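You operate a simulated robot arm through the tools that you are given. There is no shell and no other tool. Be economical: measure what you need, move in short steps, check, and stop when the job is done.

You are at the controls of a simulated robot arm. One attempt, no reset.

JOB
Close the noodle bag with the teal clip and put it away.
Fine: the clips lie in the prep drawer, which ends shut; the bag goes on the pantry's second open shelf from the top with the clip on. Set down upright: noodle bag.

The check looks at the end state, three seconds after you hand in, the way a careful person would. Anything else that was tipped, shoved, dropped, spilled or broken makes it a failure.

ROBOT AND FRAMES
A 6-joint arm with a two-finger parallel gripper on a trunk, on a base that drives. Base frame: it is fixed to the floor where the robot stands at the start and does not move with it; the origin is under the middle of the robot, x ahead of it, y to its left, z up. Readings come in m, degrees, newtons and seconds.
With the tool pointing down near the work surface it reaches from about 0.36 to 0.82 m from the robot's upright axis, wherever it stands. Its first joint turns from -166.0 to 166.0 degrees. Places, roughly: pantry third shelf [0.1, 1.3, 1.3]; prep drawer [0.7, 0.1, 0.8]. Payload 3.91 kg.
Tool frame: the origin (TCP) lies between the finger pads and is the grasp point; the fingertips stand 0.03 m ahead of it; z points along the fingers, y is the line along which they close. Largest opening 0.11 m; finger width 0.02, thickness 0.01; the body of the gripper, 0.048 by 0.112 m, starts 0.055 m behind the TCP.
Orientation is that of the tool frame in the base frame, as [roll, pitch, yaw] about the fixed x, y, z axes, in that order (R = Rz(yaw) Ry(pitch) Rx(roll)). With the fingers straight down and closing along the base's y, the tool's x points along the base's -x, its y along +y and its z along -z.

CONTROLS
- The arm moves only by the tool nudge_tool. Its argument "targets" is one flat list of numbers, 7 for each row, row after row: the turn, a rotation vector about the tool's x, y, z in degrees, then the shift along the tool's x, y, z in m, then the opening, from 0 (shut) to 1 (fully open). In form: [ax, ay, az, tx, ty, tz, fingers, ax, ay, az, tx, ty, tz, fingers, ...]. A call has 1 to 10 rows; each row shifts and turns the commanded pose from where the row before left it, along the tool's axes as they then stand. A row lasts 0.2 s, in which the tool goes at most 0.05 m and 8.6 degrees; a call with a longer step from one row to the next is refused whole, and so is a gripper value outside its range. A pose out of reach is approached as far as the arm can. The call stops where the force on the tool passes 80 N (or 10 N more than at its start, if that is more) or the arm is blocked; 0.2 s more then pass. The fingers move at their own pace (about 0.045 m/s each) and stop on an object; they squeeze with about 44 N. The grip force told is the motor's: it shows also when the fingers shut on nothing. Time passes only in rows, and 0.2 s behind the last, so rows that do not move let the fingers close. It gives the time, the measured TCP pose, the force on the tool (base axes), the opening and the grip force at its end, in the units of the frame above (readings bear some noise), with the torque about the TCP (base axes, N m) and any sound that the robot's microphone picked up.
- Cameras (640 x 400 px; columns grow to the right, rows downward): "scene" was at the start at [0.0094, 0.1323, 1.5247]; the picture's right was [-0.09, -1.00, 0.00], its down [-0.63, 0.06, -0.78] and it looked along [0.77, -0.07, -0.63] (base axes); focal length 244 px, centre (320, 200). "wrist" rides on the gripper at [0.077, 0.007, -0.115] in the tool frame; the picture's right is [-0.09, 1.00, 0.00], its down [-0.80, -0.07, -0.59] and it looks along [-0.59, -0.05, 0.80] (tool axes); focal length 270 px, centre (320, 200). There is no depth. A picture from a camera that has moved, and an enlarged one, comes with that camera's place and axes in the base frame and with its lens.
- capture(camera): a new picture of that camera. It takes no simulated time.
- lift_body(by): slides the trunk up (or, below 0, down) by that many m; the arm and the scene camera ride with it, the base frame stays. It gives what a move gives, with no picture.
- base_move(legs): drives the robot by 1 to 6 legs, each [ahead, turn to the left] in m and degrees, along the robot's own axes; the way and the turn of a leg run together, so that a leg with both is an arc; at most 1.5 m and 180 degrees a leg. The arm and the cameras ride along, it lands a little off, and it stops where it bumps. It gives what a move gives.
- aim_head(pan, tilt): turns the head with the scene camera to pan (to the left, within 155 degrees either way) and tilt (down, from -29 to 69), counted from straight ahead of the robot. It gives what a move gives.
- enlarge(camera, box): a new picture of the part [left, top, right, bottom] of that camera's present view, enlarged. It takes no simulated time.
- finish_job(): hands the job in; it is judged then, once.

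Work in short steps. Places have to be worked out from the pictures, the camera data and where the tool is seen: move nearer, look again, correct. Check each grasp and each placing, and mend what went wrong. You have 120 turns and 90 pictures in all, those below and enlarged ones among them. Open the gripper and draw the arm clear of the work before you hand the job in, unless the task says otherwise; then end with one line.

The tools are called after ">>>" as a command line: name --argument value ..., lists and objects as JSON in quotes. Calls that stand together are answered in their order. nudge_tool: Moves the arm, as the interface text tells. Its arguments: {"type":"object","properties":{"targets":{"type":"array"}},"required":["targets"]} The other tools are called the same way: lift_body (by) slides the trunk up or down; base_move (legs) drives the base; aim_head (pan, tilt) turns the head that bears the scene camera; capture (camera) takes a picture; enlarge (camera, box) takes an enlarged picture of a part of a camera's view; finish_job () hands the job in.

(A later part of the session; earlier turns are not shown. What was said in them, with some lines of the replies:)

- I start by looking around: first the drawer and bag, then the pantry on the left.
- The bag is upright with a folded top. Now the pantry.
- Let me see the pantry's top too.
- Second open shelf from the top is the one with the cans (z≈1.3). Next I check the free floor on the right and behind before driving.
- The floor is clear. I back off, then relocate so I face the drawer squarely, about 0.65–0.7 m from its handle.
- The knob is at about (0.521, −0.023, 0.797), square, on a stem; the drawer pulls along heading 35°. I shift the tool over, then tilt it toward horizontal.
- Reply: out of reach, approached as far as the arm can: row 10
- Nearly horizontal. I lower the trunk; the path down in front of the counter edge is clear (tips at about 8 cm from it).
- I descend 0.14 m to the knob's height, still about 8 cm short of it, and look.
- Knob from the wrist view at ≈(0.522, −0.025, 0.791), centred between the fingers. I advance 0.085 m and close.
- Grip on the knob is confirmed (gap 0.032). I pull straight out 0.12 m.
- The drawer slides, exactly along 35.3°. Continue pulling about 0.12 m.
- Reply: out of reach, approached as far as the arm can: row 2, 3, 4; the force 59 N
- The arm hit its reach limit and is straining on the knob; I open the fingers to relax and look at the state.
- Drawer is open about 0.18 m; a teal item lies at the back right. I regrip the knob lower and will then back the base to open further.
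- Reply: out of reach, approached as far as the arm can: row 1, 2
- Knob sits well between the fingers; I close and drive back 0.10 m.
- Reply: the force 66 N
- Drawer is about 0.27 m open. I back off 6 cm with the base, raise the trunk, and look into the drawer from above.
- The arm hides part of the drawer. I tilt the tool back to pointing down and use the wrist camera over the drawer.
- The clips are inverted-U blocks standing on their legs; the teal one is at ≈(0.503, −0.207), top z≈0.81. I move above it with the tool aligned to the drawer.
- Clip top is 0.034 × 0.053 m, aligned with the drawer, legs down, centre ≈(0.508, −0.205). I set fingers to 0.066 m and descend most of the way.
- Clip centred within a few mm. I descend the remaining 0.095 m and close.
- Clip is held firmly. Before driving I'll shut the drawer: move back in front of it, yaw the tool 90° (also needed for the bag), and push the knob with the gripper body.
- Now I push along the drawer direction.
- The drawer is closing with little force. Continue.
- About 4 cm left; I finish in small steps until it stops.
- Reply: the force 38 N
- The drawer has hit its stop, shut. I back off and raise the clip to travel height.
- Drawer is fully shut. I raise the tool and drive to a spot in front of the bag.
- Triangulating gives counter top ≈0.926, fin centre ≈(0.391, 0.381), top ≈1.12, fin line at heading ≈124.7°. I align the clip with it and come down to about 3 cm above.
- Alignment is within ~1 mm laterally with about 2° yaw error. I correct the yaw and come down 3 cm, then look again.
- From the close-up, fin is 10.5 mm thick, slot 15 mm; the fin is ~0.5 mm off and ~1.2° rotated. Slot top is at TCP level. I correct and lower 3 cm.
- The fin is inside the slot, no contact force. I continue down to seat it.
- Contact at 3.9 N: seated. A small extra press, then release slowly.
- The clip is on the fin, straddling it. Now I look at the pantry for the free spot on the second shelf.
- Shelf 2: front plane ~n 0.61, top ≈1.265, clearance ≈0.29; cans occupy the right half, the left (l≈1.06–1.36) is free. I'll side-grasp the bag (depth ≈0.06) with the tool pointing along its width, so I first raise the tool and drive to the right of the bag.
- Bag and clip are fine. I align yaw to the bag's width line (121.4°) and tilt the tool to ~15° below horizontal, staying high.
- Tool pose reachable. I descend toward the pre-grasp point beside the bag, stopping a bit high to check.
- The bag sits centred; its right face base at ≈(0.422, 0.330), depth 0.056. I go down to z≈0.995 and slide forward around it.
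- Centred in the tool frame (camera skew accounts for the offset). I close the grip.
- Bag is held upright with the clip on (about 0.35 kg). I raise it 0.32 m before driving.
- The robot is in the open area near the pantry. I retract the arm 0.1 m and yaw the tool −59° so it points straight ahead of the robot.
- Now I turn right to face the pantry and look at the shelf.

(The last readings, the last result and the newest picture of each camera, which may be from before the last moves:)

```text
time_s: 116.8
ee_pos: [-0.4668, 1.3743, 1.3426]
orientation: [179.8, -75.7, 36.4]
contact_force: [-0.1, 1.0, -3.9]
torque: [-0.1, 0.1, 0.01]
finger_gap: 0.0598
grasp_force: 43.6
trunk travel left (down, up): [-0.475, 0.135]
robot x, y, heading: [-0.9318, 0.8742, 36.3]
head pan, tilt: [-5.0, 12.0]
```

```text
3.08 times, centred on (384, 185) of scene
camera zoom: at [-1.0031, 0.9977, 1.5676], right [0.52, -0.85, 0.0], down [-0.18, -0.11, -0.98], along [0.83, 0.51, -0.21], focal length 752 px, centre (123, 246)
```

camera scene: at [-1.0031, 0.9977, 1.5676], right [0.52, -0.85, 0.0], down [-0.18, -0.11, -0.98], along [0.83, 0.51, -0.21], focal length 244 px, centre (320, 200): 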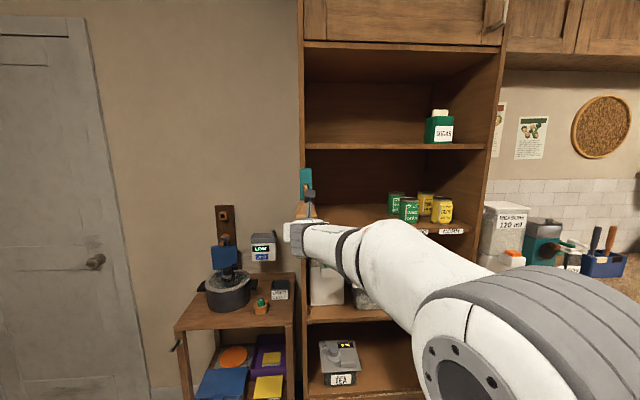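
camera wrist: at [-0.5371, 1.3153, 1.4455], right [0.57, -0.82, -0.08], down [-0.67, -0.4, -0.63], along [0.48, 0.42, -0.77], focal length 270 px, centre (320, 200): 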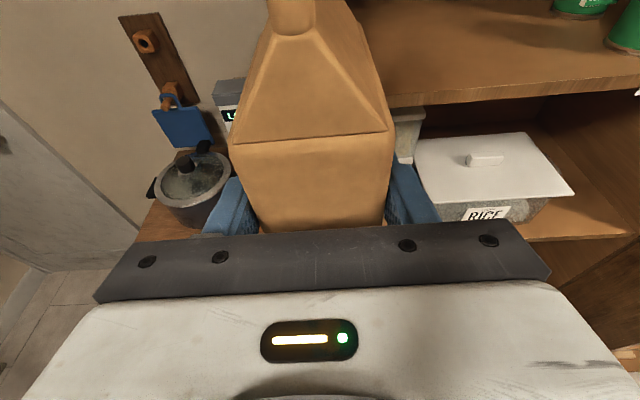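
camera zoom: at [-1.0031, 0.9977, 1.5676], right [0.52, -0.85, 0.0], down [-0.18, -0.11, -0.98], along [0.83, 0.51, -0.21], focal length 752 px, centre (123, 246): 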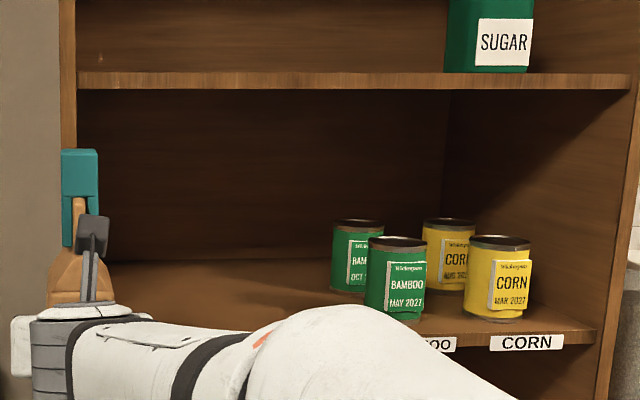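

Shelf top ≈1.263, underside above ≈1.556; cans' left edge at l≈1.0, left wall ≈1.37. I shift the bag right 0.19 m to l≈1.20 and up 2 cm, then drive forward 0.17 m and check.

>>> nudge_tool --targets '[0, 0, 0, 0.0055, 0.0475, -0.0014, 0, 0, 0, 0, 0.0055, 0.0475, -0.0014, 0, 0, 0, 0, 0.0055, 0.0475, -0.0014, 0, 0, 0, 0, 0.0055, 0.0475, -0.0014, 0]'

>>> base_move --legs '[[0.17, 0]]'

>>> capture --camera "scene"

>>> capture --camera "wrist"

```text
time_s: 117.8
ee_pos: [-0.3787, 1.2549, 1.3529]
orientation: [178.1, -76.2, 36.2]
contact_force: [0.5, -0.2, -3.8]
torque: [-0.05, 0.07, -0.01]
finger_gap: 0.0595
grasp_force: 44.3
out of reach, approached as far as the arm can: row 3, 4
trunk travel left (down, up): [-0.475, 0.135]
robot x, y, heading: [-0.9314, 0.8739, 36.5]
head pan, tilt: [-5.0, 12.0]
```

```text
time_s: 119.3
ee_pos: [-0.2367, 1.3582, 1.3522]
orientation: [178.5, -76.2, 35.9]
contact_force: [0.2, -0.7, -4.6]
torque: [-0.1, 0.12, -0.01]
finger_gap: 0.0597
grasp_force: 43.8
trunk travel left (down, up): [-0.475, 0.135]
robot x, y, heading: [-0.7925, 0.9743, 36.5]
head pan, tilt: [-5.0, 12.0]
```

```text
17 pictures are left
camera scene: at [-0.861, 1.1007, 1.5678], right [0.52, -0.85, 0.0], down [-0.18, -0.11, -0.98], along [0.83, 0.51, -0.21], focal length 244 px, centre (320, 200)
```

scene: 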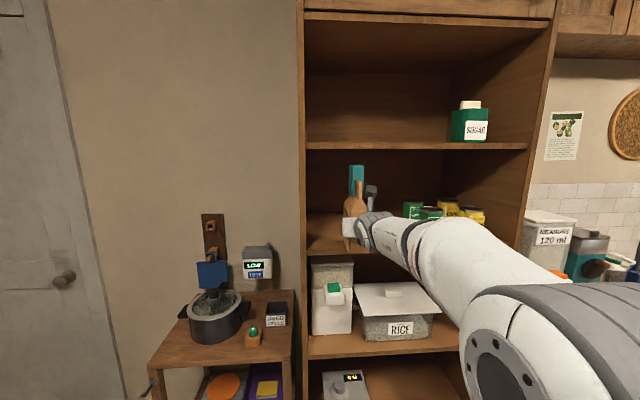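

```text
16 pictures are left
camera wrist: at [-0.3099, 1.3021, 1.4543], right [0.54, -0.83, -0.08], down [-0.67, -0.38, -0.64], along [0.5, 0.4, -0.77], focal length 270 px, centre (320, 200)
```

wrist: 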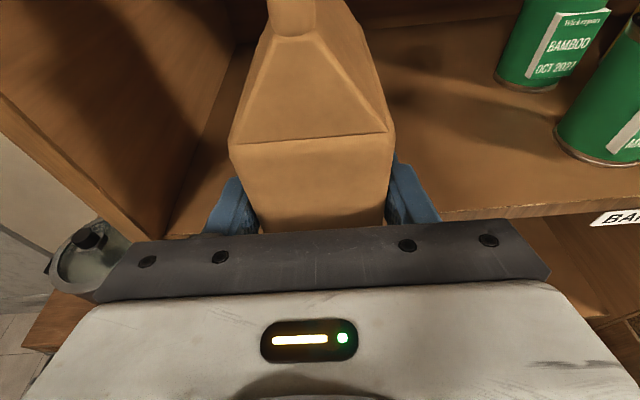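

No contact; bag bottom ≈2 cm above the shelf. I raise the trunk 1 cm and drive in 0.14 m.

>>> lift_body --by 0.01

>>> base_move --legs '[[0.14, 0]]'

>>> enlarge --camera "scene" --box '[296, 100, 496, 250]'

>>> capture --camera "wrist"

```text
time_s: 119.9
ee_pos: [-0.2374, 1.358, 1.3623]
orientation: [178.3, -76.2, 35.9]
contact_force: [-0.2, 0.1, -3.7]
torque: [-0.1, 0.1, 0.01]
finger_gap: 0.0598
grasp_force: 43.9
trunk travel left (down, up): [-0.485, 0.125]
robot x, y, heading: [-0.7926, 0.9805, 36.6]
head pan, tilt: [-5.0, 12.0]
```

```text
time_s: 121.2
ee_pos: [-0.1238, 1.4408, 1.3602]
orientation: [178.3, -76.1, 35.9]
contact_force: [0.2, 0.7, -3.8]
torque: [-0.09, 0.1, 0.01]
finger_gap: 0.0598
grasp_force: 44.0
trunk travel left (down, up): [-0.485, 0.125]
robot x, y, heading: [-0.6757, 1.0636, 36.7]
head pan, tilt: [-5.0, 12.0]
```

```text
2.67 times, centred on (396, 175) of scene
camera zoom: at [-0.7484, 1.1841, 1.5778], right [0.52, -0.85, 0.0], down [-0.18, -0.11, -0.98], along [0.83, 0.51, -0.21], focal length 652 px, centre (117, 267)
```

zoom: 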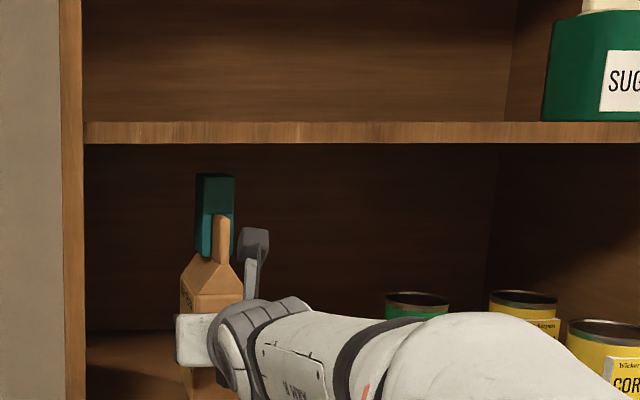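

```text
14 pictures are left
camera wrist: at [-0.1972, 1.3857, 1.464], right [0.54, -0.83, -0.08], down [-0.67, -0.38, -0.64], along [0.5, 0.4, -0.77], focal length 270 px, centre (320, 200)
```

wrist: 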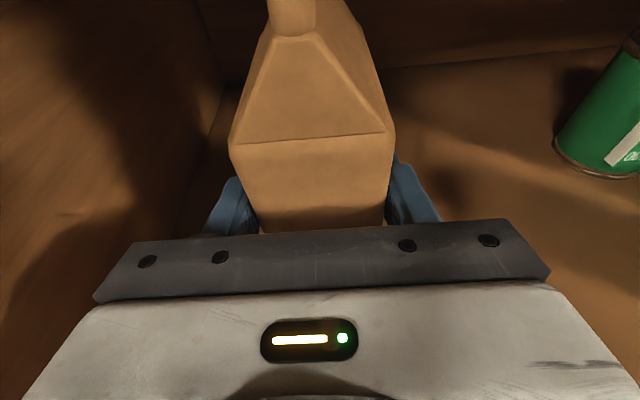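

Bag is well inside (bag n≈0.70–0.80, l≈1.247). I lower it in 5 mm steps by 2 cm.

>>> nudge_tool --targets '[0, 0, 0, -0.00485, 0, 0.0012, 0, 0, 0, 0, -0.00485, 0, 0.0012, 0, 0, 0, 0, -0.00485, 0, 0.0012, 0, 0, 0, 0, -0.00485, 0, 0.0012, 0]'

```text
time_s: 122.2
ee_pos: [-0.1241, 1.4401, 1.3422]
orientation: [178.8, -76.2, 36.0]
contact_force: [-0.5, 0.4, -3.7]
torque: [-0.08, 0.1, 0.0]
finger_gap: 0.0598
grasp_force: 44.5
trunk travel left (down, up): [-0.485, 0.125]
robot x, y, heading: [-0.6763, 1.0601, 36.2]
head pan, tilt: [-5.0, 12.0]
```

Still hanging (−3.7 N). I go on in 3 mm steps.

>>> nudge_tool --targets '[0, 0, 0, -0.0029, 0, 0.0007, 0, 0, 0, 0, -0.0029, 0, 0.0007, 0]'

>>> nudge_tool --targets '[0, 0, 0, -0.0019, 0, 0.0005, 0]'

```text
time_s: 122.8
ee_pos: [-0.1253, 1.4404, 1.3403]
orientation: [179.1, -76.5, 35.7]
contact_force: [-0.8, 5.8, 14.8]
torque: [0.62, 0.76, -0.25]
finger_gap: 0.0598
grasp_force: 43.9
trunk travel left (down, up): [-0.485, 0.125]
robot x, y, heading: [-0.6786, 1.0607, 36.4]
head pan, tilt: [-5.0, 12.0]
```

```text
time_s: 123.2
ee_pos: [-0.1257, 1.4387, 1.3401]
orientation: [178.8, -76.7, 36.1]
contact_force: [6.4, 9.8, 33.2]
torque: [0.65, 0.48, -0.15]
finger_gap: 0.0598
grasp_force: 43.7
out of reach, approached as far as the arm can: row 1
trunk travel left (down, up): [-0.485, 0.125]
robot x, y, heading: [-0.6773, 1.0619, 36.5]
head pan, tilt: [-5.0, 12.0]
```

Bag rests on the shelf (upward force). I relieve the press slightly and open.

>>> nudge_tool --targets '[0, 0, 0, 0.0028, 0, -0.0007, 0]'

>>> nudge_tool --targets '[0, 0, 0, 0, 0, 0, 0.65, 0, 0, 0, 0, 0, 0, 0.8, 0, 0, 0, 0, 0, 0, 0.8]'

>>> capture --camera "wrist"

```text
time_s: 123.6
ee_pos: [-0.1248, 1.44, 1.3399]
orientation: [178.6, -76.4, 36.1]
contact_force: [2.5, 13.4, 25.9]
torque: [0.86, 0.65, -0.32]
finger_gap: 0.0595
grasp_force: 44.0
trunk travel left (down, up): [-0.485, 0.125]
robot x, y, heading: [-0.6782, 1.0613, 36.4]
head pan, tilt: [-5.0, 12.0]
```

```text
time_s: 124.4
ee_pos: [-0.1246, 1.4383, 1.3373]
orientation: [178.6, -76.0, 36.0]
contact_force: [-0.7, -0.6, 0.3]
torque: [0.03, 0.0, -0.01]
finger_gap: 0.0879
grasp_force: 0.1
trunk travel left (down, up): [-0.485, 0.125]
robot x, y, heading: [-0.6799, 1.0607, 36.5]
head pan, tilt: [-5.0, 12.0]
```

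```text
13 pictures are left
camera wrist: at [-0.1959, 1.3811, 1.4403], right [0.55, -0.83, -0.08], down [-0.67, -0.38, -0.63], along [0.5, 0.4, -0.77], focal length 270 px, centre (320, 200)
```

wrist: 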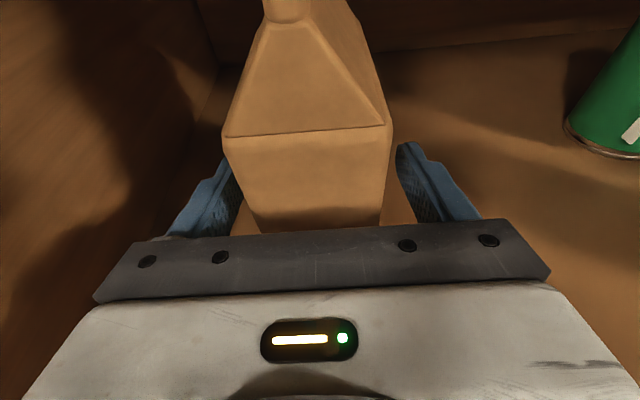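

Fingers are clear on both sides and the bag stands. I withdraw straight back with the base.

>>> base_move --legs '[[-0.35, 0]]'

>>> capture --camera "scene"

>>> capture --camera "wrist"

```text
time_s: 126.7
ee_pos: [-0.4095, 1.2271, 1.3385]
orientation: [178.7, -76.1, 36.0]
contact_force: [-0.6, -0.5, 0.2]
torque: [-0.03, 0.02, 0.0]
finger_gap: 0.0879
grasp_force: 0.0
trunk travel left (down, up): [-0.485, 0.125]
robot x, y, heading: [-0.9651, 0.8513, 36.7]
head pan, tilt: [-5.0, 12.0]
```

```text
12 pictures are left
camera scene: at [-1.0354, 0.9716, 1.5779], right [0.52, -0.85, 0.0], down [-0.18, -0.11, -0.98], along [0.83, 0.51, -0.21], focal length 244 px, centre (320, 200)
```

scene: 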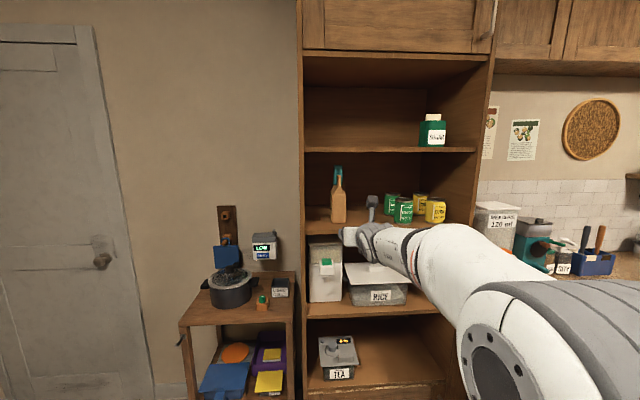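

```text
11 pictures are left
camera wrist: at [-0.4816, 1.1702, 1.4411], right [0.55, -0.83, -0.08], down [-0.67, -0.38, -0.64], along [0.5, 0.4, -0.77], focal length 270 px, centre (320, 200)
```

wrist: 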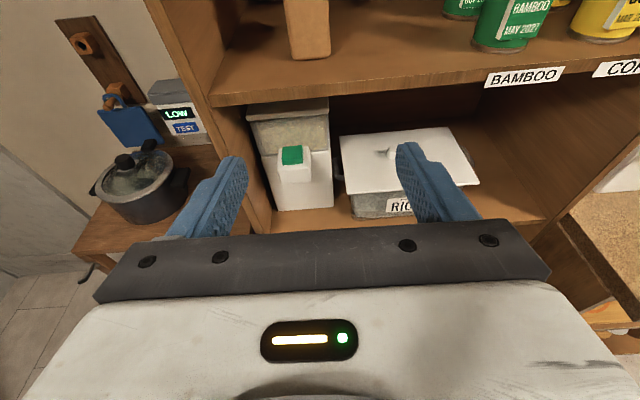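

>>> enlarge --camera "scene" --box '[300, 140, 460, 240]'

>>> aim_head --pan -60 --tilt 25

>>> capture --camera "scene"

```text
4.00 times, centred on (380, 190) of scene
camera zoom: at [-1.0354, 0.9716, 1.5779], right [0.52, -0.85, 0.0], down [-0.18, -0.11, -0.98], along [0.83, 0.51, -0.21], focal length 978 px, centre (80, 240)
```

zoom: 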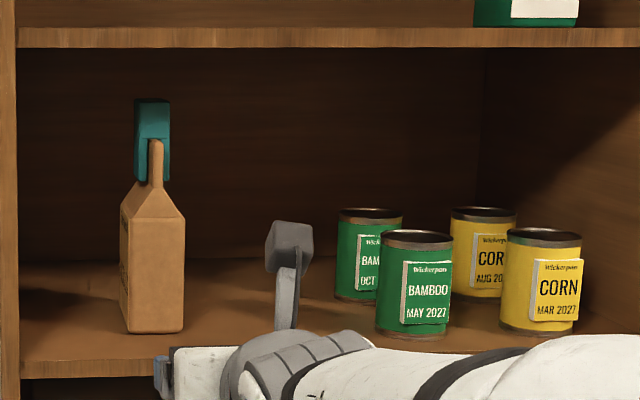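

```text
time_s: 127.9
ee_pos: [-0.408, 1.227, 1.3365]
orientation: [178.7, -76.2, 36.1]
contact_force: [-0.8, -0.4, -1.1]
torque: [0.02, 0.02, -0.02]
finger_gap: 0.0878
grasp_force: 0.0
trunk travel left (down, up): [-0.485, 0.125]
robot x, y, heading: [-0.9664, 0.8479, 36.8]
head pan, tilt: [-60.0, 25.0]
```

```text
9 pictures are left
camera scene: at [-1.0297, 0.8866, 1.5568], right [-0.4, -0.92, 0.0], down [-0.39, 0.17, -0.91], along [0.83, -0.36, -0.42], focal length 244 px, centre (320, 200)
```

scene: 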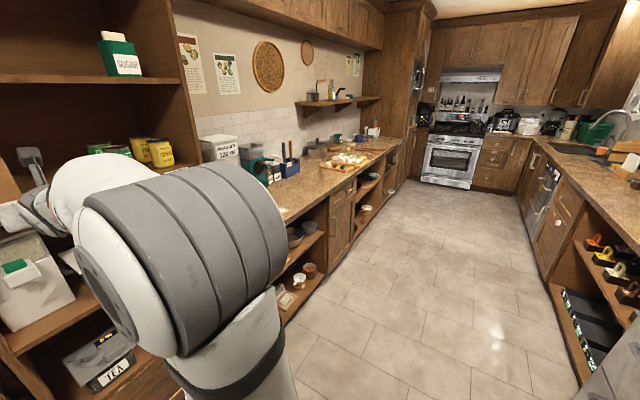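

The bag stands upright on the second shelf with the clip on, the drawer is shut and nothing is disturbed. I open the gripper fully before handing in.

>>> nudge_tool --targets '[0, 0, 0, 0, 0, 0, 1, 0, 0, 0, 0, 0, 0, 1]'

>>> finish_job

```text
time_s: 128.5
ee_pos: [-0.4073, 1.2279, 1.3375]
orientation: [178.7, -76.1, 36.0]
contact_force: [0.1, -0.1, 0.4]
torque: [0.0, -0.04, -0.02]
finger_gap: 0.1103
grasp_force: 0.1
trunk travel left (down, up): [-0.485, 0.125]
robot x, y, heading: [-0.9635, 0.8495, 36.8]
head pan, tilt: [-60.0, 25.0]
```

```text
The job is handed in.
```

The noodle bag stands upright on the pantry's second open shelf from the top with the teal clip on, its narrow side facing out; the prep drawer is shut, and nothing else looks disturbed in the last pictures.
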